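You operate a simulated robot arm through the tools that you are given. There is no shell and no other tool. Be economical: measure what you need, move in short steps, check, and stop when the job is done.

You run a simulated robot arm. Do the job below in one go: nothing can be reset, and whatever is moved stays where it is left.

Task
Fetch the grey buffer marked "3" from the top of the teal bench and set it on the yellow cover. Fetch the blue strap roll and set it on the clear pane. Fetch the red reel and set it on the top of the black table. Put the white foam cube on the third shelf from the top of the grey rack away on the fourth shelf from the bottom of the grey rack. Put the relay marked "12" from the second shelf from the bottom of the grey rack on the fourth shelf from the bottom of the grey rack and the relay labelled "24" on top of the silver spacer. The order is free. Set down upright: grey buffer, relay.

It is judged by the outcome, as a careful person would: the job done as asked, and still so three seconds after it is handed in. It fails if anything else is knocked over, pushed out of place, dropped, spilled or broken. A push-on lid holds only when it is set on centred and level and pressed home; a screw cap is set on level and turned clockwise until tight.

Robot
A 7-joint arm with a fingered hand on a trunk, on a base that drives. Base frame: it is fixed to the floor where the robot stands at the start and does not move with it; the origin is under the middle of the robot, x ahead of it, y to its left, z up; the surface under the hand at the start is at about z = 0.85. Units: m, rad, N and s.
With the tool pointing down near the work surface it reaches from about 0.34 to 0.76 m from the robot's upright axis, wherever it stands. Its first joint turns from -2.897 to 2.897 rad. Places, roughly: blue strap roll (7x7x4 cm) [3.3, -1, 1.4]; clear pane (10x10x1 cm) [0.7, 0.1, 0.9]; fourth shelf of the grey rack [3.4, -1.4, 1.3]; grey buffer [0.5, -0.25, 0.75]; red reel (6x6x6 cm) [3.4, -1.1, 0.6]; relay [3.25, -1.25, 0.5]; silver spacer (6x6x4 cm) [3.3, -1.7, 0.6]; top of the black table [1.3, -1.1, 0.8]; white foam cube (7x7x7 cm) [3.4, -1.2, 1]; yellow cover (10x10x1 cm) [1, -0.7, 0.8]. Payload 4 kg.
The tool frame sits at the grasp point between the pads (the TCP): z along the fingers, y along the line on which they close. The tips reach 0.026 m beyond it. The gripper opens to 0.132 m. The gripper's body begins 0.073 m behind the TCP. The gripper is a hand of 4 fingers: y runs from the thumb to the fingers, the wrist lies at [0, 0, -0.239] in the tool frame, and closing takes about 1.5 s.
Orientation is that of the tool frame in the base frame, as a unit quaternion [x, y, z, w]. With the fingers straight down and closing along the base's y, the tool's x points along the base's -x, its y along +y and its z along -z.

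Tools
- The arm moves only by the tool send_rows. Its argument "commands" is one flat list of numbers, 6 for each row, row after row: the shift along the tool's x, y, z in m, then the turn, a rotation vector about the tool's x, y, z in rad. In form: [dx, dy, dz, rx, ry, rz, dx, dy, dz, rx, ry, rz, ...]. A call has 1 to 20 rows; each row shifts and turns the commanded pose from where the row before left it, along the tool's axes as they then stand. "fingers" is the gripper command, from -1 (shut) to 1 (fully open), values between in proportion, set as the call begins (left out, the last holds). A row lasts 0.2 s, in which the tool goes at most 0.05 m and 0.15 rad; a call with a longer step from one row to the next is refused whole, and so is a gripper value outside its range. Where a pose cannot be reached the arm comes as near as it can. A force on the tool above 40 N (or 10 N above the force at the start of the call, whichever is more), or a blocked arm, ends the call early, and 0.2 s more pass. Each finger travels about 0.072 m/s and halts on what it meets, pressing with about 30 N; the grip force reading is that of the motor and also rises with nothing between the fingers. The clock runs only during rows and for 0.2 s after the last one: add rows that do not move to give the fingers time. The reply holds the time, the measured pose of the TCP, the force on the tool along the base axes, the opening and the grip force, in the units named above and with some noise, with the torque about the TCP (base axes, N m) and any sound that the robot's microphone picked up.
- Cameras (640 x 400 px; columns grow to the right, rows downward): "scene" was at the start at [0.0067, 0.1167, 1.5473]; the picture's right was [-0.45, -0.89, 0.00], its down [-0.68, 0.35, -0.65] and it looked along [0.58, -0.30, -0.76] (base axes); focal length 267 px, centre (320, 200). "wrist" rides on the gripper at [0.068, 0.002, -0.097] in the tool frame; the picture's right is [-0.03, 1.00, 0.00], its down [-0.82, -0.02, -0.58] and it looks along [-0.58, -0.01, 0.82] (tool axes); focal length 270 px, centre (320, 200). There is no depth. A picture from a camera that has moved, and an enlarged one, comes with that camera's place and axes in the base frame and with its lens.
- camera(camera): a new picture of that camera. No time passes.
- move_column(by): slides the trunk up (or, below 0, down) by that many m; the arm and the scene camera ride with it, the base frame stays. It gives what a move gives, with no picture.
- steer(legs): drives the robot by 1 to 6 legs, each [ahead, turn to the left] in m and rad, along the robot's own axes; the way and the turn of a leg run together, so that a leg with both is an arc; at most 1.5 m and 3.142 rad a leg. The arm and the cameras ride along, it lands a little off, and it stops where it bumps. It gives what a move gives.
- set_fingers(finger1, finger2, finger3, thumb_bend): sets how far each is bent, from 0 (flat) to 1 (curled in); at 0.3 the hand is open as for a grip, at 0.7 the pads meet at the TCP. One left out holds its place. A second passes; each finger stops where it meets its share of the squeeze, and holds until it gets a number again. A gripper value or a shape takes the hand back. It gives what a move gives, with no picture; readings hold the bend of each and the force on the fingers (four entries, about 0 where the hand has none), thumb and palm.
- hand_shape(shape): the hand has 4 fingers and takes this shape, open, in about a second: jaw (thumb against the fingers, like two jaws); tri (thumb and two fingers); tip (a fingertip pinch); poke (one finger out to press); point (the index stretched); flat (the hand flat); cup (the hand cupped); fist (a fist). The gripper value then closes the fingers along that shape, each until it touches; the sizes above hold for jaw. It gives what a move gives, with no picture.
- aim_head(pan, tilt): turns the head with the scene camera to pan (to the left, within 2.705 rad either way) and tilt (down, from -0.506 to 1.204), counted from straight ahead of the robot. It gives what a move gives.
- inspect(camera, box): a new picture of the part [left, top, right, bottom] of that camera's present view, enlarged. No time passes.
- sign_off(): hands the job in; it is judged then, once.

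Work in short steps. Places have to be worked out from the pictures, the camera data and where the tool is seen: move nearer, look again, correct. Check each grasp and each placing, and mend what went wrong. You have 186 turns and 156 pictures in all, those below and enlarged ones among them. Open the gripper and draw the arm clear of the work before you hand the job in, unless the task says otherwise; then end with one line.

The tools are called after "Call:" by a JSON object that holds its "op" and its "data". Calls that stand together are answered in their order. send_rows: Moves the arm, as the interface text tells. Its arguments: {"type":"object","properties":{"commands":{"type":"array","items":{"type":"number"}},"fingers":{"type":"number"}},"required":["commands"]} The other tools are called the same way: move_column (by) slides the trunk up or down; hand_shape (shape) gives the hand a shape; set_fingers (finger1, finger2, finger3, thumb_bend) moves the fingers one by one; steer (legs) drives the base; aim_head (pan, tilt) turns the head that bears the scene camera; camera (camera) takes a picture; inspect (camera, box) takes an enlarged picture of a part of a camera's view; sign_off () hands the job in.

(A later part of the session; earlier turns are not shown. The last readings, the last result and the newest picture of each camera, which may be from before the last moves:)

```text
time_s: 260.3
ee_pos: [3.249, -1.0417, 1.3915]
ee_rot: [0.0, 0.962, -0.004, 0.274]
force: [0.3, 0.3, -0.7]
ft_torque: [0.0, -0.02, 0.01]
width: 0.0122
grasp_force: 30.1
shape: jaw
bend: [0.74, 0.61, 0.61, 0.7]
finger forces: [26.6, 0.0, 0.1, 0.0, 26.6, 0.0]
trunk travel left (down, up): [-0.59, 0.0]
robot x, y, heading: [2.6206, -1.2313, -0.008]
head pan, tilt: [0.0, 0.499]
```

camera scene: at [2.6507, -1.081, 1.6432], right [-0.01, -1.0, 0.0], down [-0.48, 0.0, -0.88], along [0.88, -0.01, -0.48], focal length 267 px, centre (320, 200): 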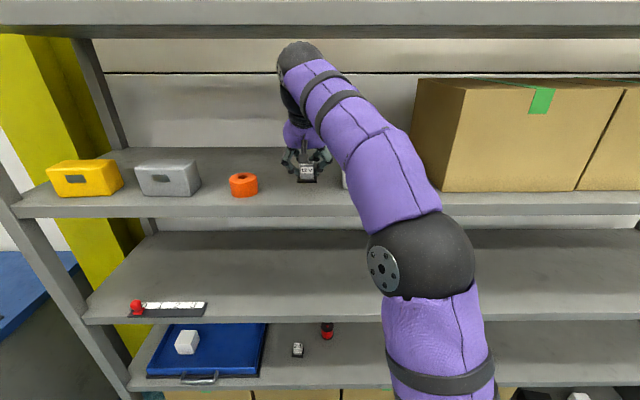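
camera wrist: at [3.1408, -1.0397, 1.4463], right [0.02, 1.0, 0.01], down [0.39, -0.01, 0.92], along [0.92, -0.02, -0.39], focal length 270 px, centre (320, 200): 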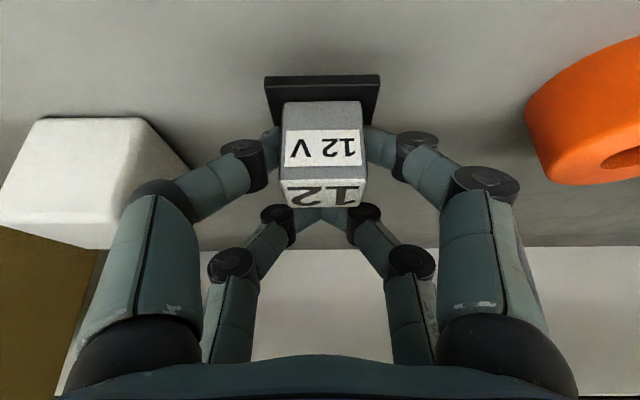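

No contact yet at 1.3915; continue in 2 mm steps.

Call:
{"op": "send_rows", "data": {"commands": [0.0011, 0, 0.0017, 0, 0, 0, 0.0011, 0, 0.0017, 0, 0, 0, 0.0011, 0, 0.0017, 0, 0, 0, 0, 0, 0, 0, 0, 0]}}

Call:
{"op": "camera", "data": {"camera": "wrist"}}

```text
time_s: 261.3
ee_pos: [3.2489, -1.0421, 1.3862]
ee_rot: [-0.001, 0.961, -0.004, 0.275]
force: [-0.1, 0.0, -0.8]
ft_torque: [0.02, -0.01, -0.01]
width: 0.0121
grasp_force: 30.3
shape: jaw
bend: [0.74, 0.61, 0.61, 0.7]
finger forces: [26.6, 0.1, 0.1, 0.0, 26.4, 0.0]
trunk travel left (down, up): [-0.59, 0.0]
robot x, y, heading: [2.6246, -1.2278, -0.008]
head pan, tilt: [0.0, 0.499]
```

```text
64 pictures are left
camera wrist: at [3.1409, -1.0401, 1.4324], right [0.02, 1.0, 0.01], down [0.39, -0.01, 0.92], along [0.92, -0.02, -0.39], focal length 270 px, centre (320, 200)
```

wrist: 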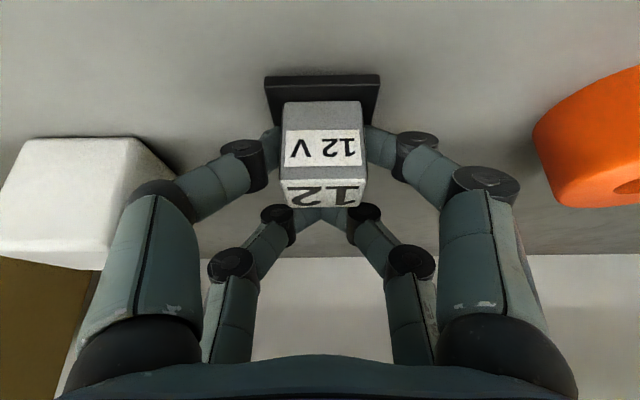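

Still free; keep going in small steps until contact.

Call:
{"op": "send_rows", "data": {"commands": [0.0011, 0, 0.0017, 0, 0, 0, 0.0011, 0, 0.0017, 0, 0, 0, 0, 0, 0, 0, 0, 0]}}

Call:
{"op": "send_rows", "data": {"commands": [0.0008, 0, 0.0013, 0, 0, 0, 0.0008, 0, 0.0013, 0, 0, 0, 0, 0, 0, 0, 0, 0]}}

```text
time_s: 262.1
ee_pos: [3.249, -1.0442, 1.3817]
ee_rot: [-0.001, 0.962, -0.004, 0.274]
force: [-0.2, 0.0, 0.1]
ft_torque: [-0.01, -0.01, 0.02]
width: 0.0123
grasp_force: 30.3
shape: jaw
bend: [0.74, 0.61, 0.61, 0.7]
finger forces: [26.5, 0.0, 0.1, 0.1, 26.5, 0.1]
trunk travel left (down, up): [-0.59, 0.0]
robot x, y, heading: [2.6201, -1.2339, -0.006]
head pan, tilt: [0.0, 0.499]
```

```text
time_s: 262.9
ee_pos: [3.2492, -1.0409, 1.38]
ee_rot: [0.0, 0.961, -0.003, 0.275]
force: [2.2, 1.1, 8.3]
ft_torque: [0.11, -0.03, -0.04]
width: 0.012
grasp_force: 29.8
shape: jaw
bend: [0.74, 0.61, 0.61, 0.7]
finger forces: [32.0, 0.1, 0.0, 0.0, 28.1, 0.1]
trunk travel left (down, up): [-0.59, 0.0]
robot x, y, heading: [2.6234, -1.2333, -0.006]
head pan, tilt: [0.0, 0.499]
```

Contact at 1.380. Release and check.

Call:
{"op": "send_rows", "data": {"commands": [0, 0, 0, 0, 0, 0, 0, 0, 0, 0, 0, 0, 0, 0, 0, 0, 0, 0, 0, 0, 0, 0, 0, 0, 0, 0, 0, 0, 0, 0, 0, 0, 0, 0, 0, 0], "fingers": 0.15}}

Call:
{"op": "camera", "data": {"camera": "wrist"}}

```text
time_s: 264.3
ee_pos: [3.2491, -1.0426, 1.38]
ee_rot: [0.0, 0.961, -0.004, 0.275]
force: [0.2, -0.4, -0.6]
ft_torque: [-0.03, -0.02, 0.01]
width: 0.0753
grasp_force: 0.0
shape: jaw
bend: [0.72, 0.72, 0.72, 0.7]
finger forces: [0.1, 0.0, 0.0, 0.1, 0.0, 0.0]
trunk travel left (down, up): [-0.59, 0.0]
robot x, y, heading: [2.6206, -1.233, -0.001]
head pan, tilt: [0.0, 0.499]
```

```text
63 pictures are left
camera wrist: at [3.141, -1.04, 1.425], right [0.02, 1.0, 0.01], down [0.39, -0.01, 0.92], along [0.92, -0.02, -0.39], focal length 270 px, centre (320, 200)
```

wrist: 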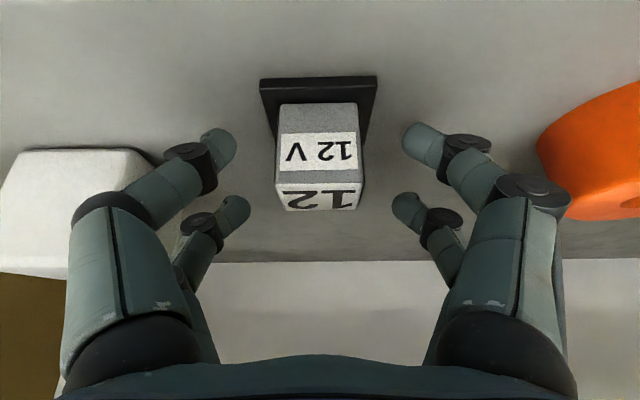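

Relay 12 stands on the shelf. Raise 2 cm and back out.

Call:
{"op": "send_rows", "data": {"commands": [-0.0106, -0.002, -0.017, 0, 0, 0, 0, 0, 0, 0, 0, 0]}}

Call:
{"op": "steer", "data": {"legs": [[-0.35, 0]]}}

Call:
{"op": "camera", "data": {"camera": "scene"}}

```text
time_s: 264.9
ee_pos: [3.2499, -1.0452, 1.4006]
ee_rot: [-0.001, 0.962, -0.004, 0.275]
force: [0.5, 0.0, 0.2]
ft_torque: [-0.03, 0.01, 0.01]
width: 0.0753
grasp_force: 0.1
shape: jaw
bend: [0.72, 0.72, 0.72, 0.7]
finger forces: [0.0, 0.1, 0.0, 0.0, 0.0, 0.1]
trunk travel left (down, up): [-0.59, 0.0]
robot x, y, heading: [2.6211, -1.2351, -0.002]
head pan, tilt: [0.0, 0.499]
```

```text
time_s: 267.2
ee_pos: [2.9072, -1.0466, 1.4021]
ee_rot: [0.004, 0.962, -0.004, 0.274]
force: [0.1, -0.2, 0.4]
ft_torque: [0.02, -0.03, 0.02]
width: 0.075
grasp_force: 0.1
shape: jaw
bend: [0.72, 0.72, 0.72, 0.7]
finger forces: [0.1, 0.0, 0.0, 0.0, 0.0, 0.0]
trunk travel left (down, up): [-0.59, 0.0]
robot x, y, heading: [2.276, -1.2257, -0.011]
head pan, tilt: [0.0, 0.499]
```

```text
62 pictures are left
camera scene: at [2.3074, -1.0778, 1.6434], right [-0.01, -1.0, 0.0], down [-0.48, 0.01, -0.88], along [0.88, -0.01, -0.48], focal length 267 px, centre (320, 200)
```

scene: 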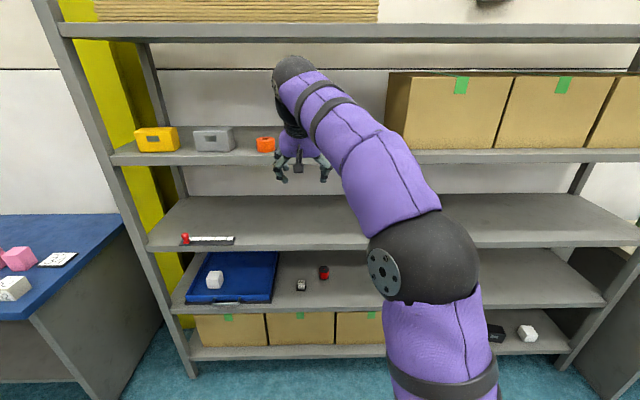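

Now relay 24. Lower the trunk, set pitch ~45°, shift to y≈−0.999 and z≈0.68 outside the rack.

Call:
{"op": "move_column", "data": {"by": -0.4}}

Call:
{"op": "move_column", "data": {"by": -0.15}}

Call:
{"op": "send_rows", "data": {"commands": [0.0228, 0.012, 0.0365, 0, 0, 0, 0.0228, 0.012, 0.0365, 0, 0, 0, 0.0228, 0.012, 0.0365, 0, 0, 0, 0.0228, 0.011, 0.0365, 0, 0, 0, 0, 0, 0, 0, -0.115, 0, 0, 0, 0, 0, -0.115, 0, 0, 0, 0, 0, 0, 0]}}

Call:
{"op": "camera", "data": {"camera": "wrist"}}

```text
time_s: 271.0
ee_pos: [2.9077, -1.0472, 1.0012]
ee_rot: [0.004, 0.962, -0.005, 0.275]
force: [-0.7, -0.3, 0.4]
ft_torque: [0.01, -0.02, 0.0]
width: 0.0753
grasp_force: 0.1
shape: jaw
bend: [0.72, 0.72, 0.72, 0.7]
finger forces: [0.0, 0.0, 0.0, 0.0, 0.1, 0.1]
trunk travel left (down, up): [-0.19, 0.4]
robot x, y, heading: [2.2814, -1.2304, -0.018]
head pan, tilt: [0.0, 0.499]
```

```text
time_s: 272.8
ee_pos: [2.9082, -1.047, 0.8508]
ee_rot: [0.003, 0.961, -0.005, 0.275]
force: [-0.6, 0.0, -0.5]
ft_torque: [-0.01, -0.04, 0.0]
width: 0.0751
grasp_force: 0.1
shape: jaw
bend: [0.72, 0.72, 0.72, 0.7]
finger forces: [0.0, 0.0, 0.1, 0.1, 0.0, 0.0]
trunk travel left (down, up): [-0.04, 0.55]
robot x, y, heading: [2.2782, -1.2287, -0.016]
head pan, tilt: [0.0, 0.499]
```

```text
time_s: 274.4
ee_pos: [2.9063, -1.002, 0.6797]
ee_rot: [0.003, 0.923, -0.006, 0.384]
force: [0.1, -0.2, 0.2]
ft_torque: [0.0, 0.01, 0.0]
width: 0.0754
grasp_force: 0.0
shape: jaw
bend: [0.72, 0.72, 0.72, 0.7]
finger forces: [0.1, 0.0, 0.0, 0.1, 0.0, 0.1]
trunk travel left (down, up): [-0.04, 0.55]
robot x, y, heading: [2.2758, -1.231, -0.015]
head pan, tilt: [0.0, 0.499]
```

```text
61 pictures are left
camera wrist: at [2.7914, -0.9977, 0.6989], right [0.03, 1.0, 0.01], down [0.17, -0.02, 0.99], along [0.99, -0.03, -0.17], focal length 270 px, centre (320, 200)
```

wrist: 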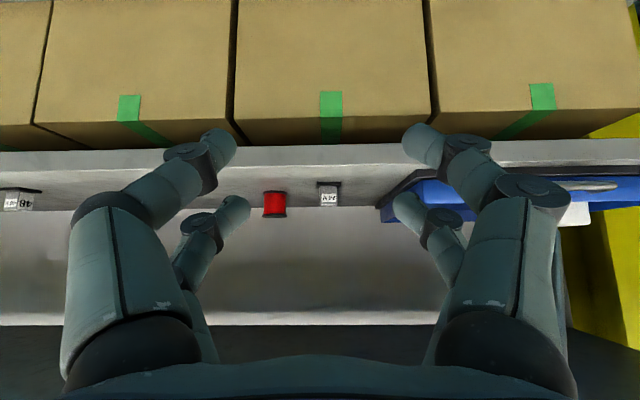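

Relay 24 lies straight ahead. Drive in 0.28 m with heading correction.

Call:
{"op": "steer", "data": {"legs": [[0.28, 0.012]]}}

Call:
{"op": "camera", "data": {"camera": "wrist"}}

```text
time_s: 276.3
ee_pos: [3.1904, -1.0057, 0.6792]
ee_rot: [0.004, 0.924, -0.006, 0.383]
force: [-0.2, 0.0, 0.0]
ft_torque: [0.02, -0.02, -0.01]
width: 0.0757
grasp_force: 0.1
shape: jaw
bend: [0.72, 0.72, 0.72, 0.7]
finger forces: [0.0, 0.1, 0.0, 0.1, 0.0, 0.1]
trunk travel left (down, up): [-0.04, 0.55]
robot x, y, heading: [2.5595, -1.235, -0.017]
head pan, tilt: [0.0, 0.499]
```

```text
60 pictures are left
camera wrist: at [3.0744, -1.0026, 0.699], right [0.03, 1.0, 0.01], down [0.17, -0.02, 0.99], along [0.99, -0.03, -0.17], focal length 270 px, centre (320, 200)
```

wrist: 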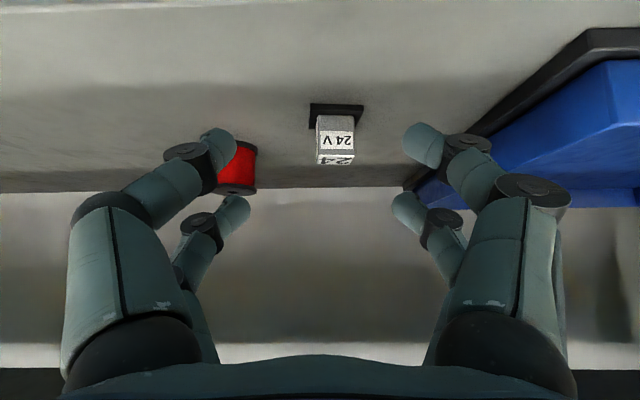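

Relay 24 box centre ≈[3.32,−0.993]. Drive 0.10 m, then look again.

Call:
{"op": "steer", "data": {"legs": [[0.1, 0.012]]}}

Call:
{"op": "camera", "data": {"camera": "wrist"}}

```text
time_s: 277.5
ee_pos: [3.2877, -1.0003, 0.6791]
ee_rot: [-0.002, 0.924, -0.003, 0.384]
force: [0.1, -0.3, 0.2]
ft_torque: [0.0, 0.01, 0.0]
width: 0.0753
grasp_force: 0.1
shape: jaw
bend: [0.72, 0.72, 0.72, 0.7]
finger forces: [0.1, 0.0, 0.0, 0.0, 0.1, 0.0]
trunk travel left (down, up): [-0.04, 0.55]
robot x, y, heading: [2.6612, -1.2345, -0.006]
head pan, tilt: [0.0, 0.499]
```

```text
59 pictures are left
camera wrist: at [3.172, -0.9976, 0.699], right [0.02, 1.0, 0.01], down [0.17, -0.01, 0.99], along [0.99, -0.01, -0.17], focal length 270 px, centre (320, 200)
```

wrist: 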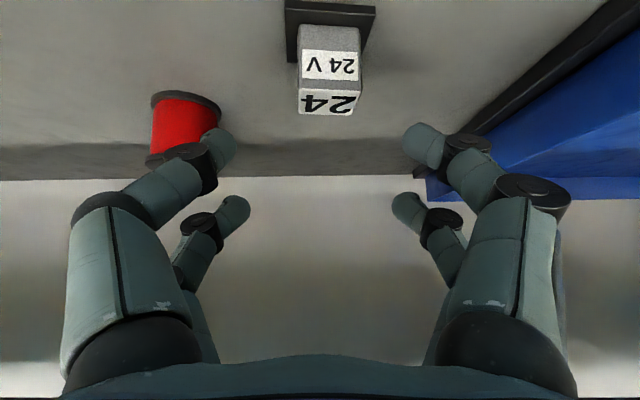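

Top ≈0.615, box centre [3.32,−0.993]. Move over and lower to z≈0.623.

Call:
{"op": "send_rows", "data": {"commands": [-0.0254, 0.006, 0.0256, 0, 0, 0, 0.0199, 0, 0.0197, 0, 0, 0, 0.0199, 0, 0.0197, 0, 0, 0, 0, 0, 0, 0, 0, 0]}}

Call:
{"op": "camera", "data": {"camera": "wrist"}}

```text
time_s: 278.5
ee_pos: [3.3223, -0.9946, 0.6247]
ee_rot: [-0.002, 0.923, -0.003, 0.384]
force: [0.2, 0.6, 0.6]
ft_torque: [0.02, 0.02, -0.01]
width: 0.0755
grasp_force: 0.0
shape: jaw
bend: [0.72, 0.72, 0.72, 0.7]
finger forces: [0.0, 0.1, 0.0, 0.0, 0.1, 0.0]
trunk travel left (down, up): [-0.04, 0.55]
robot x, y, heading: [2.6567, -1.2365, -0.002]
head pan, tilt: [0.0, 0.499]
```

```text
58 pictures are left
camera wrist: at [3.2065, -0.9923, 0.6439], right [0.02, 1.0, 0.01], down [0.17, -0.01, 0.99], along [0.99, -0.01, -0.17], focal length 270 px, centre (320, 200)
```

wrist: 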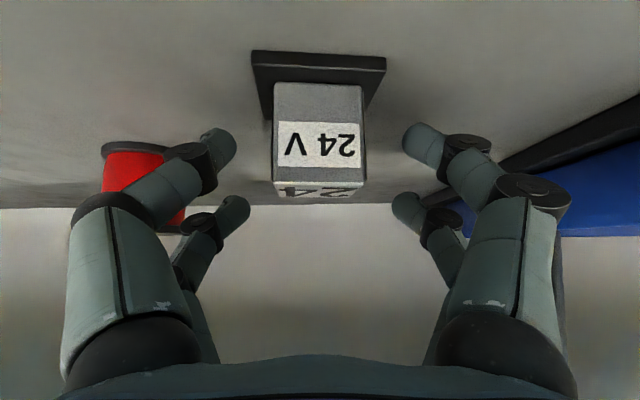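

Well centred. Close the hand and lift slightly.

Call:
{"op": "send_rows", "data": {"commands": [0, 0, 0, 0, 0, 0, 0, 0, 0, 0, 0, 0, 0, 0, 0, 0, 0, 0, 0, 0, 0, 0, 0, 0, 0, 0, 0, 0, 0, 0, 0, 0, 0, 0, 0, 0], "fingers": -1}}

Call:
{"op": "camera", "data": {"camera": "wrist"}}

```text
time_s: 279.9
ee_pos: [3.322, -0.9946, 0.623]
ee_rot: [-0.002, 0.923, -0.003, 0.384]
force: [-0.3, 0.0, -0.6]
ft_torque: [0.0, 0.01, 0.01]
width: 0.0033
grasp_force: 30.0
shape: jaw
bend: [0.75, 0.6, 0.6, 0.73]
finger forces: [0.1, 0.0, 0.0, 0.0, 0.0, 0.0]
trunk travel left (down, up): [-0.04, 0.55]
robot x, y, heading: [2.657, -1.2339, -0.005]
head pan, tilt: [0.0, 0.499]
```

```text
57 pictures are left
camera wrist: at [3.2064, -0.9924, 0.6441], right [0.02, 1.0, 0.01], down [0.17, -0.01, 0.99], along [0.99, -0.01, -0.17], focal length 270 px, centre (320, 200)
```

wrist: 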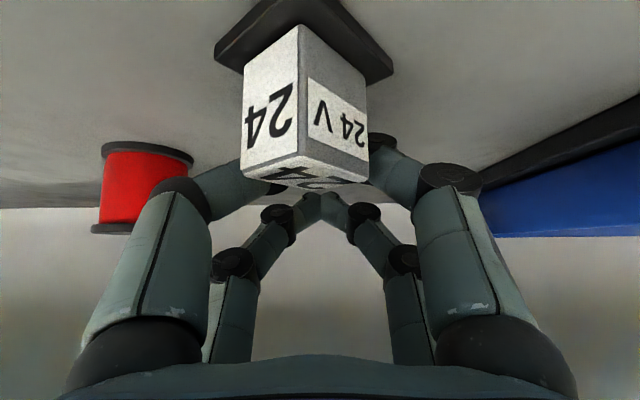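

The fingers closed behind the box and turned it (still upright). Open, rise clear, and re-measure.

Call:
{"op": "send_rows", "data": {"commands": [0, 0, 0, 0, 0, 0, 0, 0, 0, 0, 0, 0, 0, 0, 0, 0, 0, 0, 0, 0, 0, 0, 0, 0, 0, 0, 0, 0, 0, 0, 0, 0, 0, 0, 0, 0], "fingers": 0.3}}

Call:
{"op": "send_rows", "data": {"commands": [-0.0142, 0, -0.0141, 0, 0, 0, -0.0213, 0, -0.0212, 0, 0, 0, 0.0282, 0, -0.0284, 0, 0, 0, 0, 0, 0, 0, 0, 0]}}

Call:
{"op": "camera", "data": {"camera": "wrist"}}

```text
time_s: 281.3
ee_pos: [3.3209, -0.9947, 0.6251]
ee_rot: [-0.002, 0.923, -0.003, 0.384]
force: [-0.5, -0.3, -0.2]
ft_torque: [-0.02, 0.02, 0.04]
width: 0.0858
grasp_force: 0.1
shape: jaw
bend: [0.7, 0.7, 0.7, 0.64]
finger forces: [0.1, 0.0, 0.1, 0.0, 0.0, 0.0]
trunk travel left (down, up): [-0.04, 0.55]
robot x, y, heading: [2.6622, -1.2346, -0.005]
head pan, tilt: [0.0, 0.499]
```

```text
time_s: 282.3
ee_pos: [3.2843, -0.9947, 0.6739]
ee_rot: [-0.002, 0.923, -0.003, 0.384]
force: [-0.3, -0.4, -0.2]
ft_torque: [0.0, 0.03, -0.03]
width: 0.0857
grasp_force: 0.1
shape: jaw
bend: [0.7, 0.7, 0.7, 0.64]
finger forces: [0.0, 0.0, 0.0, 0.1, 0.0, 0.1]
trunk travel left (down, up): [-0.04, 0.55]
robot x, y, heading: [2.6641, -1.2343, 0.0]
head pan, tilt: [0.0, 0.499]
```

```text
56 pictures are left
camera wrist: at [3.1682, -0.9923, 0.6939], right [0.02, 1.0, 0.01], down [0.17, -0.01, 0.99], along [0.99, -0.01, -0.17], focal length 270 px, centre (320, 200)
```

wrist: 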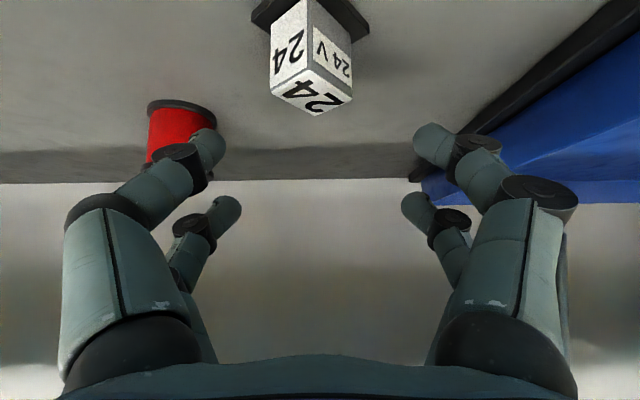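

Relay 24 is now yawed ~45° clockwise, centre ≈[3.301,−0.997]. Yaw the hand +43° about the vertical (above the relay) to grip its faces squarely.

Call:
{"op": "send_rows", "data": {"commands": [0, 0, 0, -0.1062, 0, -0.1054, 0, 0, 0, -0.1062, 0, -0.1054, 0, 0, 0, -0.1062, 0, -0.1054, 0, 0, 0, -0.1062, 0, -0.1054, 0, 0, 0, -0.1062, 0, -0.1054, 0, 0, 0, 0, 0, 0]}}

Call:
{"op": "camera", "data": {"camera": "wrist"}}

Call:
{"op": "camera", "data": {"camera": "scene"}}

```text
time_s: 283.7
ee_pos: [3.2845, -0.9939, 0.6735]
ee_rot: [-0.34, 0.86, 0.138, 0.355]
force: [-0.5, -0.3, -0.8]
ft_torque: [-0.01, -0.01, -0.01]
width: 0.0857
grasp_force: 0.1
shape: jaw
bend: [0.7, 0.7, 0.7, 0.64]
finger forces: [0.1, 0.1, 0.1, 0.1, 0.0, 0.0]
trunk travel left (down, up): [-0.04, 0.55]
robot x, y, heading: [2.6647, -1.2375, -0.004]
head pan, tilt: [0.0, 0.499]
```

```text
55 pictures are left
camera wrist: at [3.1989, -1.0711, 0.6935], right [-0.67, 0.74, 0.01], down [0.14, 0.1, 0.98], along [0.73, 0.66, -0.17], focal length 270 px, centre (320, 200)
```

wrist: 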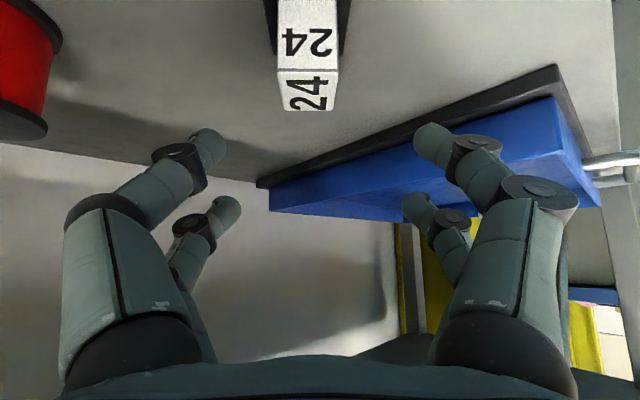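

```text
54 pictures are left
camera scene: at [2.6894, -1.0828, 1.0933], right [0.0, -1.0, 0.0], down [-0.48, 0.0, -0.88], along [0.88, 0.0, -0.48], focal length 267 px, centre (320, 200)
```

scene: 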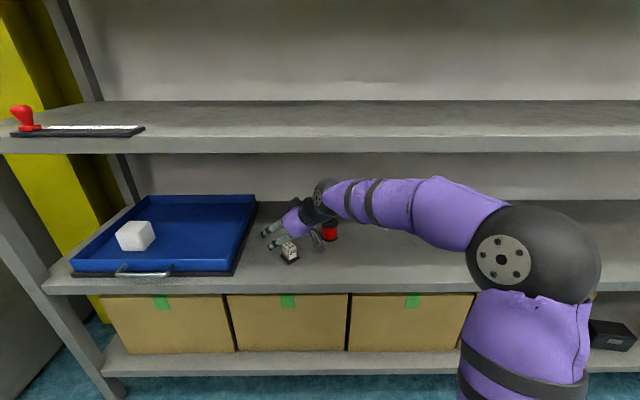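

Now squarely facing a side. Fine-tune laterally and lower to z≈0.615 (pads are at the TCP itself).

Call:
{"op": "send_rows", "data": {"commands": [-0.0049, -0.005, 0.005, 0, 0, 0, 0.017, 0, 0.0169, 0, 0, 0, 0.0163, 0, 0.0162, 0, 0, 0, 0, 0, 0, 0, 0, 0], "fingers": 0.15}}

Call:
{"op": "camera", "data": {"camera": "wrist"}}

```text
time_s: 284.7
ee_pos: [3.2924, -0.9915, 0.6254]
ee_rot: [-0.339, 0.86, 0.138, 0.355]
force: [-0.4, 0.5, 0.8]
ft_torque: [0.01, 0.02, 0.01]
width: 0.0766
grasp_force: 0.1
shape: jaw
bend: [0.72, 0.72, 0.72, 0.7]
finger forces: [0.0, 0.0, 0.0, 0.0, 0.0, 0.0]
trunk travel left (down, up): [-0.04, 0.55]
robot x, y, heading: [2.6628, -1.2374, -0.009]
head pan, tilt: [0.0, 0.499]
```

```text
53 pictures are left
camera wrist: at [3.2067, -1.0703, 0.6459], right [-0.67, 0.74, 0.01], down [0.14, 0.1, 0.98], along [0.73, 0.66, -0.17], focal length 270 px, centre (320, 200)
```

wrist: 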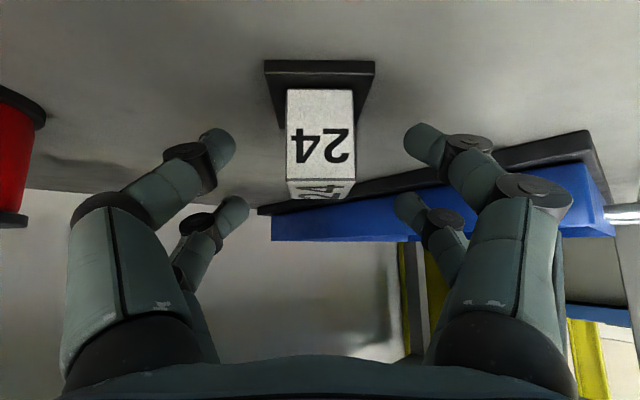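

Triangulation shows the box centre ~2 cm nearer than the pad contact. Move back 1.8 cm, lower 8 mm, then close.

Call:
{"op": "send_rows", "data": {"commands": [0.0127, 0, -0.0128, 0, 0, 0, 0.0057, 0, 0.0056, 0, 0, 0, 0, 0, 0, 0, 0, 0]}}

Call:
{"op": "camera", "data": {"camera": "wrist"}}

```text
time_s: 285.5
ee_pos: [3.2787, -1.0065, 0.6181]
ee_rot: [-0.339, 0.86, 0.138, 0.355]
force: [0.3, -0.3, 0.3]
ft_torque: [0.0, 0.0, -0.02]
width: 0.0763
grasp_force: 0.0
shape: jaw
bend: [0.72, 0.72, 0.72, 0.7]
finger forces: [0.0, 0.0, 0.1, 0.0, 0.1, 0.0]
trunk travel left (down, up): [-0.04, 0.55]
robot x, y, heading: [2.6609, -1.2316, -0.001]
head pan, tilt: [0.0, 0.499]
```

```text
52 pictures are left
camera wrist: at [3.1929, -1.0834, 0.6373], right [-0.67, 0.74, 0.01], down [0.14, 0.1, 0.98], along [0.73, 0.66, -0.17], focal length 270 px, centre (320, 200)
```

wrist: 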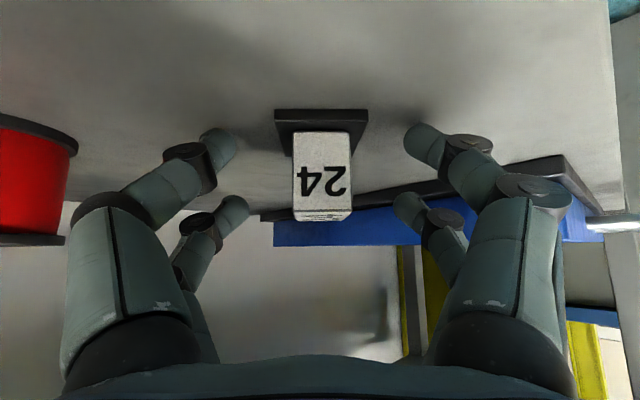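

Geometry re-checked: this side is 2.4 cm wide and 3.6 cm deep with its centre right at the pad contact. Close.

Call:
{"op": "send_rows", "data": {"commands": [0, 0, 0, 0, 0, 0, 0, 0, 0, 0, 0, 0, 0, 0, 0, 0, 0, 0, 0, 0, 0, 0, 0, 0, 0, 0, 0, 0, 0, 0, 0, 0, 0, 0, 0, 0], "fingers": -1}}

Call:
{"op": "camera", "data": {"camera": "wrist"}}

```text
time_s: 286.9
ee_pos: [3.2778, -1.0046, 0.6174]
ee_rot: [-0.339, 0.86, 0.138, 0.355]
force: [-0.3, 1.7, 6.6]
ft_torque: [0.08, 0.19, -0.04]
width: 0.0246
grasp_force: 30.2
shape: jaw
bend: [0.74, 0.73, 0.73, 0.71]
finger forces: [28.5, 27.2, 27.4, 0.1, 26.1, 0.0]
trunk travel left (down, up): [-0.04, 0.55]
robot x, y, heading: [2.6614, -1.2343, -0.001]
head pan, tilt: [0.0, 0.499]
```

```text
51 pictures are left
camera wrist: at [3.1928, -1.0832, 0.6379], right [-0.67, 0.74, 0.01], down [0.14, 0.1, 0.99], along [0.73, 0.66, -0.17], focal length 270 px, centre (320, 200)
```

wrist: 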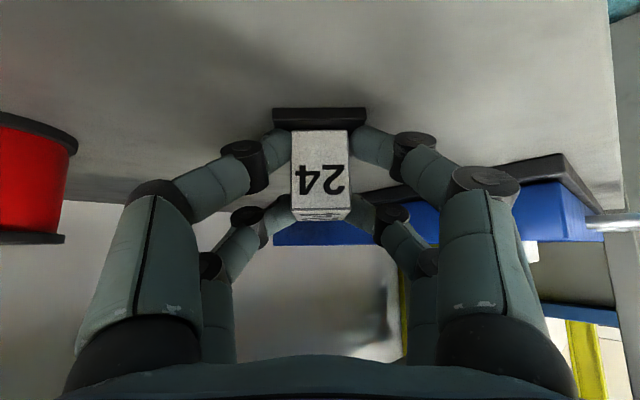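

All fingers grip. Lift 3 cm, check, then back out.

Call:
{"op": "send_rows", "data": {"commands": [-0.0107, 0, -0.0106, 0, 0, 0, -0.0107, 0, -0.0106, 0, 0, 0, 0, 0, 0, 0, 0, 0]}}

Call:
{"op": "camera", "data": {"camera": "wrist"}}

```text
time_s: 287.7
ee_pos: [3.2794, -1.0066, 0.6456]
ee_rot: [-0.338, 0.86, 0.137, 0.356]
force: [0.0, 0.5, -0.9]
ft_torque: [-0.02, 0.01, -0.04]
width: 0.0238
grasp_force: 30.0
shape: jaw
bend: [0.74, 0.73, 0.73, 0.7]
finger forces: [26.4, 27.4, 27.6, 0.0, 25.9, 0.0]
trunk travel left (down, up): [-0.04, 0.55]
robot x, y, heading: [2.6597, -1.2366, -0.007]
head pan, tilt: [0.0, 0.499]
```

```text
50 pictures are left
camera wrist: at [3.1929, -1.0832, 0.6666], right [-0.67, 0.74, 0.01], down [0.14, 0.11, 0.98], along [0.73, 0.66, -0.17], focal length 270 px, centre (320, 200)
```

wrist: 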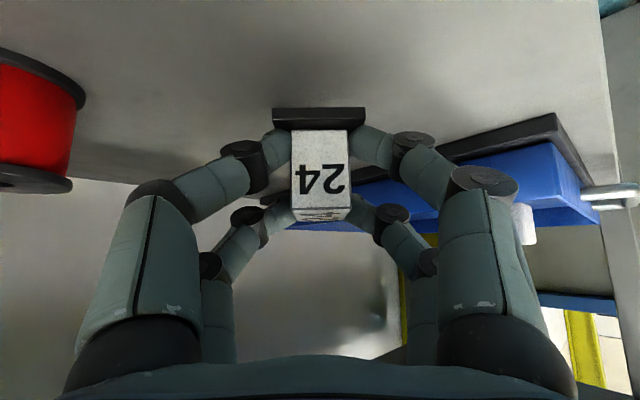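

Held level. Back out, then undo the yaw and bring the hand straight ahead outside the rack.

Call:
{"op": "steer", "data": {"legs": [[-0.42, 0]]}}

Call:
{"op": "send_rows", "data": {"commands": [0, -0.023, 0, 0.1062, 0, 0.1054, 0, -0.03, 0, 0.1062, 0, 0.1054, 0, -0.036, 0, 0.1062, 0, 0.1054, 0, -0.04, 0, 0.1062, 0, 0.1054, 0, -0.04, 0, 0.1062, 0, 0.1054, 0, -0.04, 0, 0, 0, 0, 0, -0.04, 0, 0, 0, 0, 0, 0, 0, 0, 0, 0]}}

Call:
{"op": "steer", "data": {"legs": [[0, -1.57], [0.5, 0], [0, 1.571]]}}

Call:
{"op": "camera", "data": {"camera": "wrist"}}

Call:
{"op": "camera", "data": {"camera": "scene"}}

```text
time_s: 290.2
ee_pos: [2.8624, -1.0018, 0.6477]
ee_rot: [-0.342, 0.859, 0.139, 0.356]
force: [-0.1, -0.3, -0.9]
ft_torque: [-0.06, 0.04, -0.03]
width: 0.024
grasp_force: 30.4
shape: jaw
bend: [0.74, 0.73, 0.73, 0.7]
finger forces: [26.5, 27.6, 27.6, 0.1, 25.9, 0.0]
trunk travel left (down, up): [-0.04, 0.55]
robot x, y, heading: [2.2464, -1.2356, -0.001]
head pan, tilt: [0.0, 0.499]
```

```text
time_s: 292.0
ee_pos: [2.9274, -1.2313, 0.6494]
ee_rot: [-0.004, 0.924, -0.002, 0.382]
force: [0.5, 0.0, -0.9]
ft_torque: [-0.05, 0.02, -0.02]
width: 0.024
grasp_force: 29.8
shape: jaw
bend: [0.74, 0.73, 0.73, 0.7]
finger forces: [25.8, 27.7, 27.8, 0.0, 25.5, 0.0]
trunk travel left (down, up): [-0.04, 0.55]
robot x, y, heading: [2.2418, -1.235, -0.001]
head pan, tilt: [0.0, 0.499]
```

```text
time_s: 303.4
ee_pos: [2.9325, -1.7225, 0.6493]
ee_rot: [-0.009, 0.924, 0.0, 0.383]
force: [0.4, -0.4, -0.5]
ft_torque: [0.04, -0.04, 0.02]
width: 0.0243
grasp_force: 30.2
shape: jaw
bend: [0.74, 0.73, 0.73, 0.7]
finger forces: [25.5, 28.0, 27.7, 0.1, 25.6, 0.0]
trunk travel left (down, up): [-0.04, 0.55]
robot x, y, heading: [2.2489, -1.7316, 0.01]
head pan, tilt: [0.0, 0.499]
```

```text
49 pictures are left
camera wrist: at [2.8177, -1.7223, 0.6694], right [0.0, 1.0, 0.01], down [0.17, -0.01, 0.99], along [0.99, 0.0, -0.17], focal length 270 px, centre (320, 200)
```

wrist: 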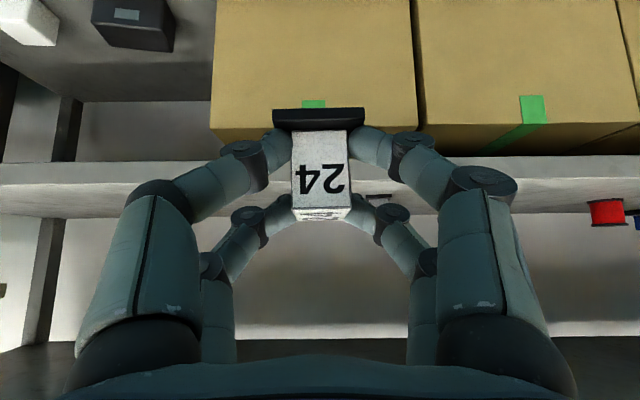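

```text
48 pictures are left
camera scene: at [2.2771, -1.5805, 1.0933], right [0.01, -1.0, 0.0], down [-0.48, -0.01, -0.88], along [0.88, 0.01, -0.48], focal length 267 px, centre (320, 200)
```

scene: 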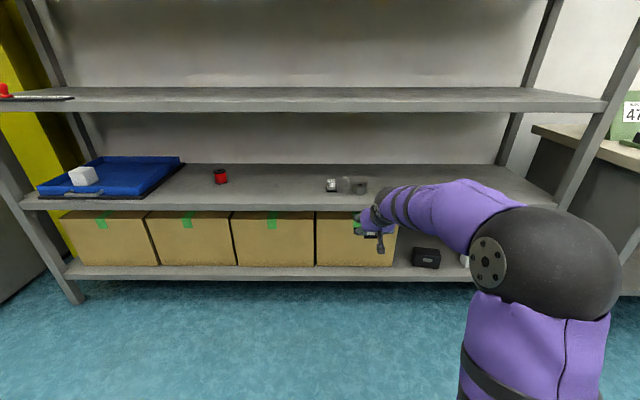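

Zoom on the spacer from the head camera to locate it.

Call:
{"op": "inspect", "data": {"camera": "scene", "box": [290, 150, 410, 225]}}

```text
5.33 times, centred on (350, 188) of scene
camera zoom: at [2.2771, -1.5805, 1.0933], right [0.01, -1.0, 0.0], down [-0.48, -0.01, -0.88], along [0.88, 0.01, -0.48], focal length 1423 px, centre (160, 267)
```

zoom: 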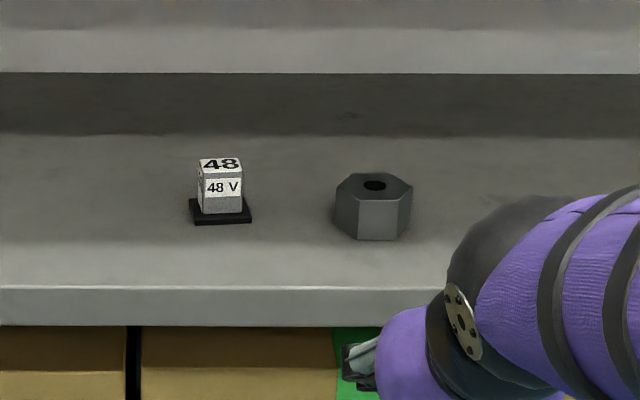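

Spacer centre ≈[3.297,−1.737], top ≈0.613. Raise the relay to clear it, then drive in 0.25 m and re-check.

Call:
{"op": "send_rows", "data": {"commands": [-0.0256, -0.014, -0.0254, 0, 0, 0, 0, 0, 0, 0, 0, 0]}}

Call:
{"op": "steer", "data": {"legs": [[0.25, -0.01]]}}

Call:
{"op": "camera", "data": {"camera": "wrist"}}

Call:
{"op": "inspect", "data": {"camera": "scene", "box": [280, 160, 480, 285]}}

```text
time_s: 304.0
ee_pos: [2.933, -1.7381, 0.6885]
ee_rot: [-0.009, 0.924, -0.001, 0.383]
force: [0.4, 0.3, -1.5]
ft_torque: [-0.03, 0.03, 0.01]
width: 0.024
grasp_force: 30.1
shape: jaw
bend: [0.74, 0.73, 0.73, 0.7]
finger forces: [25.5, 28.0, 27.6, 0.0, 25.8, 0.1]
trunk travel left (down, up): [-0.04, 0.55]
robot x, y, heading: [2.2495, -1.732, 0.016]
head pan, tilt: [0.0, 0.499]
```

```text
time_s: 305.9
ee_pos: [3.1896, -1.7409, 0.6873]
ee_rot: [-0.004, 0.924, -0.002, 0.382]
force: [0.1, 0.6, -0.9]
ft_torque: [-0.01, 0.01, 0.0]
width: 0.0238
grasp_force: 30.3
shape: jaw
bend: [0.74, 0.73, 0.73, 0.7]
finger forces: [25.4, 28.0, 27.7, 0.1, 25.7, 0.0]
trunk travel left (down, up): [-0.04, 0.55]
robot x, y, heading: [2.5066, -1.733, 0.007]
head pan, tilt: [0.0, 0.499]
```

```text
46 pictures are left
camera wrist: at [3.074, -1.7399, 0.7075], right [0.01, 1.0, 0.01], down [0.17, -0.01, 0.99], along [0.99, -0.01, -0.17], focal length 270 px, centre (320, 200)
```

wrist: 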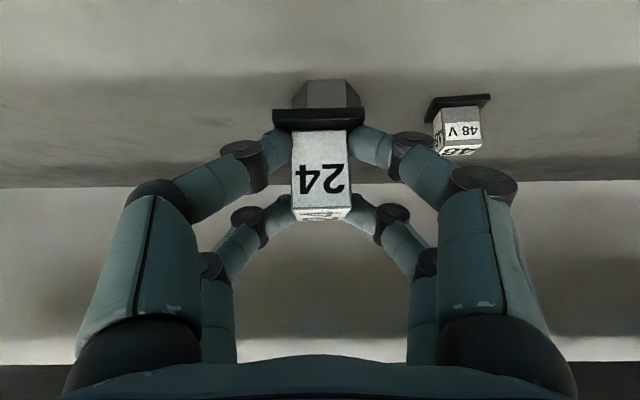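

```text
3.20 times, centred on (380, 222) of scene
camera zoom: at [2.5351, -1.5786, 1.0933], right [0.0, -1.0, 0.0], down [-0.48, 0.0, -0.88], along [0.88, 0.0, -0.48], focal length 854 px, centre (128, 128)
```

zoom: 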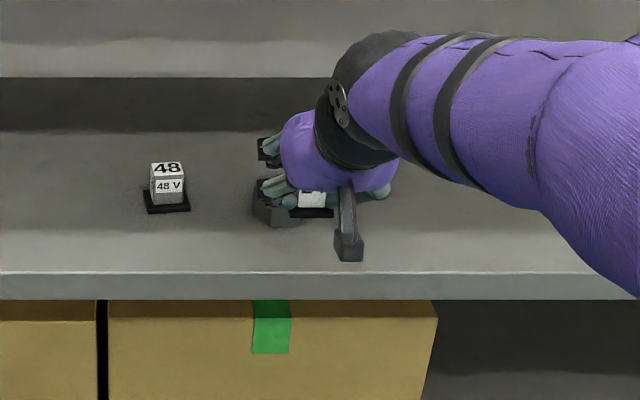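

Spacer confirmed at ≈[3.294,−1.7365]. Drive 0.09 m, adjust y, check alignment.

Call:
{"op": "steer", "data": {"legs": [[0.09, -0.005]]}}

Call:
{"op": "camera", "data": {"camera": "wrist"}}

Call:
{"op": "inspect", "data": {"camera": "scene", "box": [300, 180, 460, 280]}}

```text
time_s: 307.0
ee_pos: [3.2807, -1.7457, 0.6871]
ee_rot: [-0.003, 0.924, -0.003, 0.383]
force: [-0.4, -0.1, -0.5]
ft_torque: [-0.01, 0.04, 0.01]
width: 0.0243
grasp_force: 30.1
shape: jaw
bend: [0.74, 0.73, 0.73, 0.7]
finger forces: [25.5, 28.1, 27.7, 0.1, 25.7, 0.1]
trunk travel left (down, up): [-0.04, 0.55]
robot x, y, heading: [2.5919, -1.7297, -0.002]
head pan, tilt: [0.0, 0.499]
```

```text
44 pictures are left
camera wrist: at [3.1658, -1.7436, 0.7074], right [0.02, 1.0, 0.01], down [0.17, -0.01, 0.99], along [0.99, -0.01, -0.17], focal length 270 px, centre (320, 200)
```

wrist: 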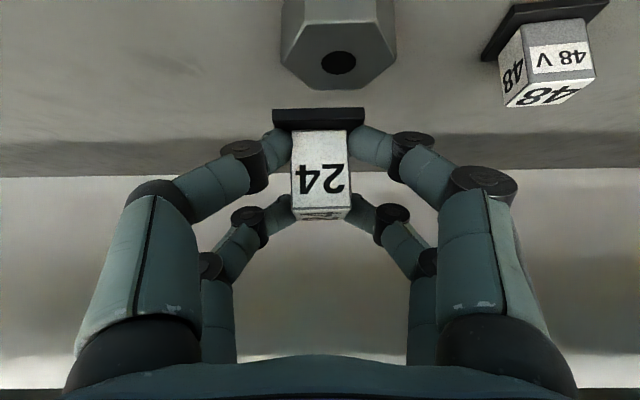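

```text
4.00 times, centred on (380, 230) of scene
camera zoom: at [2.628, -1.5787, 1.0933], right [0.0, -1.0, 0.0], down [-0.48, 0.0, -0.88], along [0.88, 0.0, -0.48], focal length 1067 px, centre (80, 80)
```

zoom: 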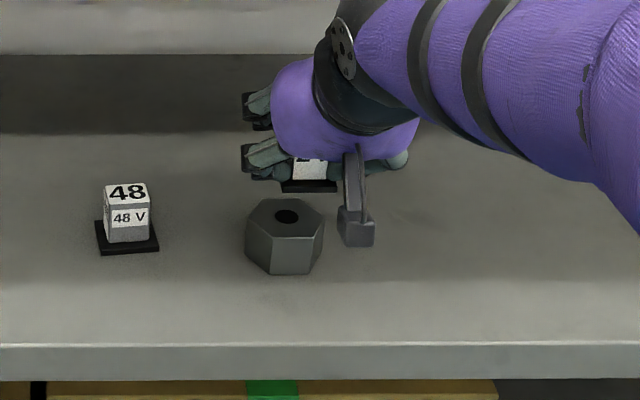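

Relay centre is at ≈[3.294,−1.745]; shift y +1 cm, then lower to just above the spacer top.

Call:
{"op": "send_rows", "data": {"commands": [0.0014, 0.01, -0.0014, 0, 0, 0, 0.0114, 0, 0.0113, 0, 0, 0, 0.0071, 0, 0.007, 0, 0, 0, 0, 0, 0, 0, 0, 0]}}

Call:
{"op": "inspect", "data": {"camera": "scene", "box": [300, 180, 460, 280]}}

Call:
{"op": "camera", "data": {"camera": "wrist"}}

```text
time_s: 308.0
ee_pos: [3.2792, -1.7374, 0.6618]
ee_rot: [-0.003, 0.924, -0.003, 0.382]
force: [1.0, 0.3, -1.5]
ft_torque: [-0.01, 0.0, -0.02]
width: 0.0243
grasp_force: 29.8
shape: jaw
bend: [0.74, 0.73, 0.73, 0.7]
finger forces: [25.5, 28.1, 27.8, 0.0, 25.7, 0.0]
trunk travel left (down, up): [-0.04, 0.55]
robot x, y, heading: [2.5986, -1.7303, -0.002]
head pan, tilt: [0.0, 0.499]
```

```text
4.00 times, centred on (380, 230) of scene
camera zoom: at [2.628, -1.5787, 1.0933], right [0.0, -1.0, 0.0], down [-0.48, 0.0, -0.88], along [0.88, 0.0, -0.48], focal length 1067 px, centre (80, 80)
```

zoom: 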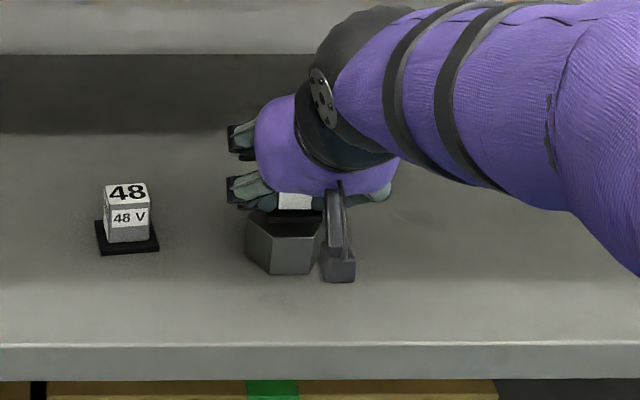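

```text
41 pictures are left
camera wrist: at [3.1635, -1.735, 0.6825], right [0.02, 1.0, 0.01], down [0.17, -0.01, 0.99], along [0.99, -0.01, -0.17], focal length 270 px, centre (320, 200)
```

wrist: 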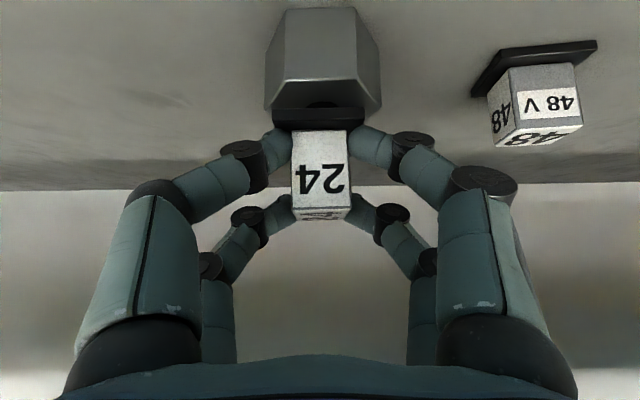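

Good alignment. Lower in 2 mm steps until contact.

Call:
{"op": "send_rows", "data": {"commands": [0.0018, 0, 0.0017, 0, 0, 0, 0.0018, 0, 0.0017, 0, 0, 0, 0.0014, 0, 0.0014, 0, 0, 0, 0, 0, 0, 0, 0, 0]}}

Call:
{"op": "send_rows", "data": {"commands": [0.0011, 0, 0.001, 0, 0, 0, 0, 0, 0, 0, 0, 0]}}

```text
time_s: 309.0
ee_pos: [3.2784, -1.7363, 0.6554]
ee_rot: [-0.003, 0.924, -0.003, 0.382]
force: [0.0, 0.2, -0.9]
ft_torque: [0.01, 0.03, 0.01]
width: 0.0242
grasp_force: 30.1
shape: jaw
bend: [0.74, 0.73, 0.73, 0.7]
finger forces: [25.6, 28.0, 27.7, 0.0, 25.8, 0.0]
trunk travel left (down, up): [-0.04, 0.55]
robot x, y, heading: [2.5961, -1.731, 0.002]
head pan, tilt: [0.0, 0.499]
```

```text
time_s: 309.6
ee_pos: [3.2791, -1.737, 0.6532]
ee_rot: [-0.002, 0.924, -0.003, 0.383]
force: [-0.2, -0.2, -0.1]
ft_torque: [0.01, 0.01, 0.0]
width: 0.0242
grasp_force: 29.8
shape: jaw
bend: [0.74, 0.73, 0.73, 0.7]
finger forces: [25.6, 27.9, 27.7, 0.0, 25.8, 0.0]
trunk travel left (down, up): [-0.04, 0.55]
robot x, y, heading: [2.5961, -1.7317, -0.004]
head pan, tilt: [0.0, 0.499]
```

Close to contact; two more 1.5 mm steps.

Call:
{"op": "send_rows", "data": {"commands": [0.0011, 0, 0.001, 0, 0, 0, 0.0007, 0, 0.0007, 0, 0, 0, 0, 0, 0, 0, 0, 0]}}

Call:
{"op": "inspect", "data": {"camera": "scene", "box": [320, 200, 400, 250]}}

```text
time_s: 310.4
ee_pos: [3.2786, -1.7368, 0.6533]
ee_rot: [-0.002, 0.922, -0.003, 0.386]
force: [1.2, 0.1, 14.6]
ft_torque: [0.31, 0.14, -0.02]
width: 0.0243
grasp_force: 29.7
shape: jaw
bend: [0.74, 0.73, 0.73, 0.7]
finger forces: [30.1, 27.1, 28.1, 0.1, 26.8, 0.0]
trunk travel left (down, up): [-0.04, 0.55]
robot x, y, heading: [2.5981, -1.7276, 0.0]
head pan, tilt: [0.0, 0.499]
```

```text
8.00 times, centred on (360, 225) of scene
camera zoom: at [2.6271, -1.5787, 1.0935], right [0.0, -1.0, 0.0], down [-0.48, 0.0, -0.88], along [0.88, 0.0, -0.48], focal length 2134 px, centre (0, 0)
```

zoom: 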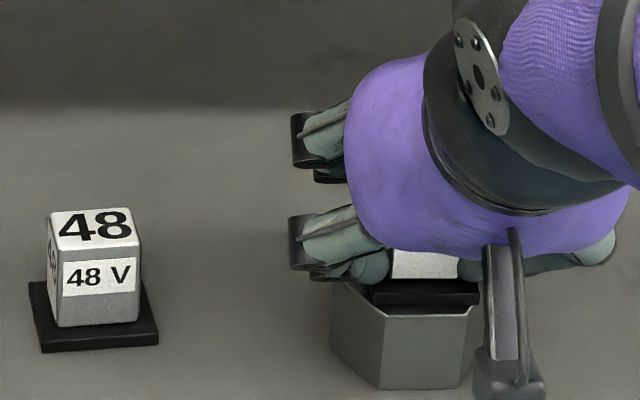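

Contact (15 N). Ease 1 mm and open gently.

Call:
{"op": "send_rows", "data": {"commands": [-0.0007, 0, -0.0007, 0, 0, 0, 0, 0, 0, 0, 0, 0]}}

Call:
{"op": "send_rows", "data": {"commands": [0, 0, 0, 0, 0, 0, 0, 0, 0, 0, 0, 0, 0, 0, 0, 0, 0, 0, 0, 0, 0, 0, 0, 0, 0, 0, 0, 0, 0, 0, 0, 0, 0, 0, 0, 0], "fingers": 0.15}}

Call:
{"op": "camera", "data": {"camera": "wrist"}}

```text
time_s: 311.0
ee_pos: [3.2791, -1.7375, 0.6526]
ee_rot: [-0.003, 0.923, -0.003, 0.385]
force: [4.4, 1.2, 16.9]
ft_torque: [0.43, -0.03, -0.1]
width: 0.0241
grasp_force: 30.1
shape: jaw
bend: [0.74, 0.73, 0.73, 0.7]
finger forces: [34.2, 27.4, 28.1, 0.0, 26.2, 0.0]
trunk travel left (down, up): [-0.04, 0.55]
robot x, y, heading: [2.5989, -1.7313, -0.003]
head pan, tilt: [0.0, 0.499]
```

```text
time_s: 312.4
ee_pos: [3.2786, -1.7366, 0.6518]
ee_rot: [-0.003, 0.924, -0.003, 0.383]
force: [-0.3, 0.6, 0.3]
ft_torque: [-0.01, 0.02, 0.0]
width: 0.0755
grasp_force: 0.0
shape: jaw
bend: [0.72, 0.72, 0.72, 0.7]
finger forces: [0.0, 0.1, 0.0, 0.1, 0.0, 0.1]
trunk travel left (down, up): [-0.04, 0.55]
robot x, y, heading: [2.5976, -1.7265, 0.002]
head pan, tilt: [0.0, 0.499]
```

```text
39 pictures are left
camera wrist: at [3.1633, -1.7348, 0.6711], right [0.02, 1.0, 0.01], down [0.17, -0.01, 0.99], along [0.99, -0.01, -0.17], focal length 270 px, centre (320, 200)
```

wrist: 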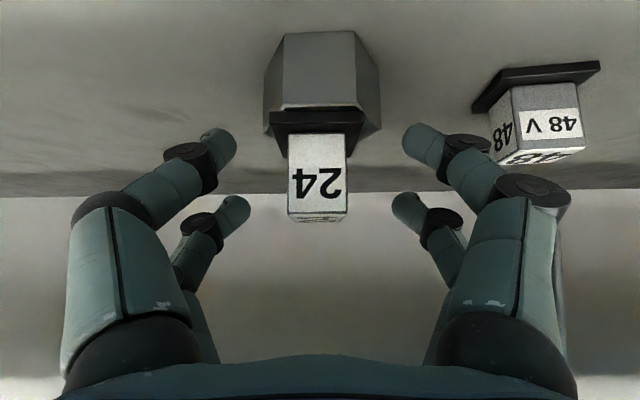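

Relay 24 stands on the spacer. Rise 1.5 cm and back out, then view.

Call:
{"op": "send_rows", "data": {"commands": [-0.0107, -0.002, -0.0106, 0, 0, 0, 0, 0, 0, 0, 0, 0]}}

Call:
{"op": "steer", "data": {"legs": [[-0.35, 0]]}}

Call:
{"op": "camera", "data": {"camera": "wrist"}}

```text
time_s: 313.0
ee_pos: [3.2788, -1.739, 0.6658]
ee_rot: [-0.003, 0.923, -0.003, 0.384]
force: [0.3, -0.3, 0.2]
ft_torque: [-0.02, -0.01, -0.04]
width: 0.0753
grasp_force: 0.1
shape: jaw
bend: [0.72, 0.72, 0.72, 0.7]
finger forces: [0.0, 0.0, 0.0, 0.0, 0.0, 0.0]
trunk travel left (down, up): [-0.04, 0.55]
robot x, y, heading: [2.5991, -1.7323, -0.003]
head pan, tilt: [0.0, 0.499]
```

```text
time_s: 315.2
ee_pos: [2.9395, -1.7384, 0.6655]
ee_rot: [-0.003, 0.924, -0.003, 0.383]
force: [-0.4, 0.6, 0.4]
ft_torque: [0.01, 0.01, 0.01]
width: 0.0756
grasp_force: 0.1
shape: jaw
bend: [0.72, 0.72, 0.72, 0.7]
finger forces: [0.1, 0.1, 0.1, 0.1, 0.1, 0.0]
trunk travel left (down, up): [-0.04, 0.55]
robot x, y, heading: [2.261, -1.7273, -0.003]
head pan, tilt: [0.0, 0.499]
```

```text
38 pictures are left
camera wrist: at [2.8233, -1.7368, 0.6858], right [0.02, 1.0, 0.01], down [0.17, -0.01, 0.99], along [0.99, -0.01, -0.17], focal length 270 px, centre (320, 200)
```

wrist: 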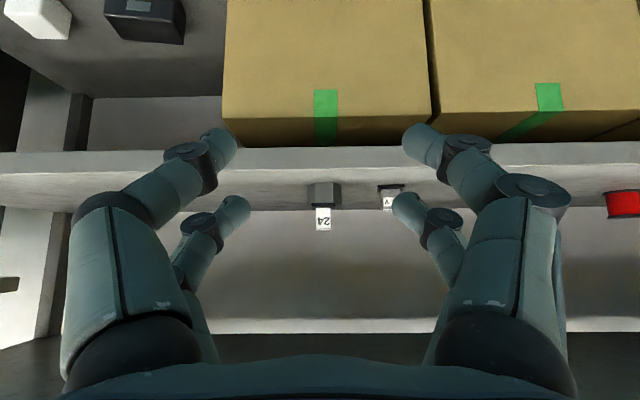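

Good. Now the red reel: reposition to y≈−1.115 in front of the rack.

Call:
{"op": "steer", "data": {"legs": [[0, 1.574], [0.615, 0], [0, -1.571]]}}

Call:
{"op": "send_rows", "data": {"commands": [0.0142, 0, 0.0141, 0, 0, 0, 0, 0, 0, 0, 0, 0], "fingers": 0.45}}

Call:
{"op": "camera", "data": {"camera": "wrist"}}

```text
time_s: 327.1
ee_pos: [2.9354, -1.0966, 0.6662]
ee_rot: [-0.016, 0.924, 0.003, 0.383]
force: [0.3, 0.3, 0.3]
ft_torque: [-0.02, -0.02, 0.0]
width: 0.0755
grasp_force: 0.0
shape: jaw
bend: [0.72, 0.72, 0.72, 0.7]
finger forces: [0.0, 0.0, 0.0, 0.0, 0.1, 0.1]
trunk travel left (down, up): [-0.04, 0.55]
robot x, y, heading: [2.2537, -1.1048, 0.024]
head pan, tilt: [0.0, 0.499]
```

```text
time_s: 327.7
ee_pos: [2.9366, -1.0976, 0.6466]
ee_rot: [-0.014, 0.924, 0.002, 0.383]
force: [-0.2, 0.0, 0.4]
ft_torque: [0.01, 0.0, 0.0]
width: 0.0954
grasp_force: 0.0
shape: jaw
bend: [0.66, 0.66, 0.66, 0.55]
finger forces: [0.0, 0.0, 0.0, 0.0, 0.0, 0.0]
trunk travel left (down, up): [-0.04, 0.55]
robot x, y, heading: [2.2593, -1.1072, 0.019]
head pan, tilt: [0.0, 0.499]
```

```text
37 pictures are left
camera wrist: at [2.8212, -1.0971, 0.666], right [-0.01, 1.0, 0.01], down [0.17, -0.01, 0.99], along [0.99, 0.01, -0.17], focal length 270 px, centre (320, 200)
```

wrist: 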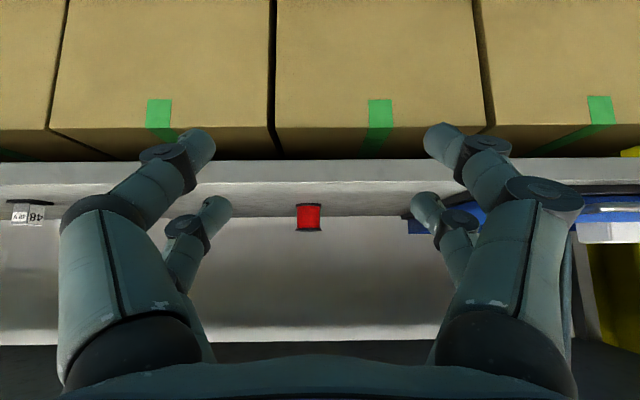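

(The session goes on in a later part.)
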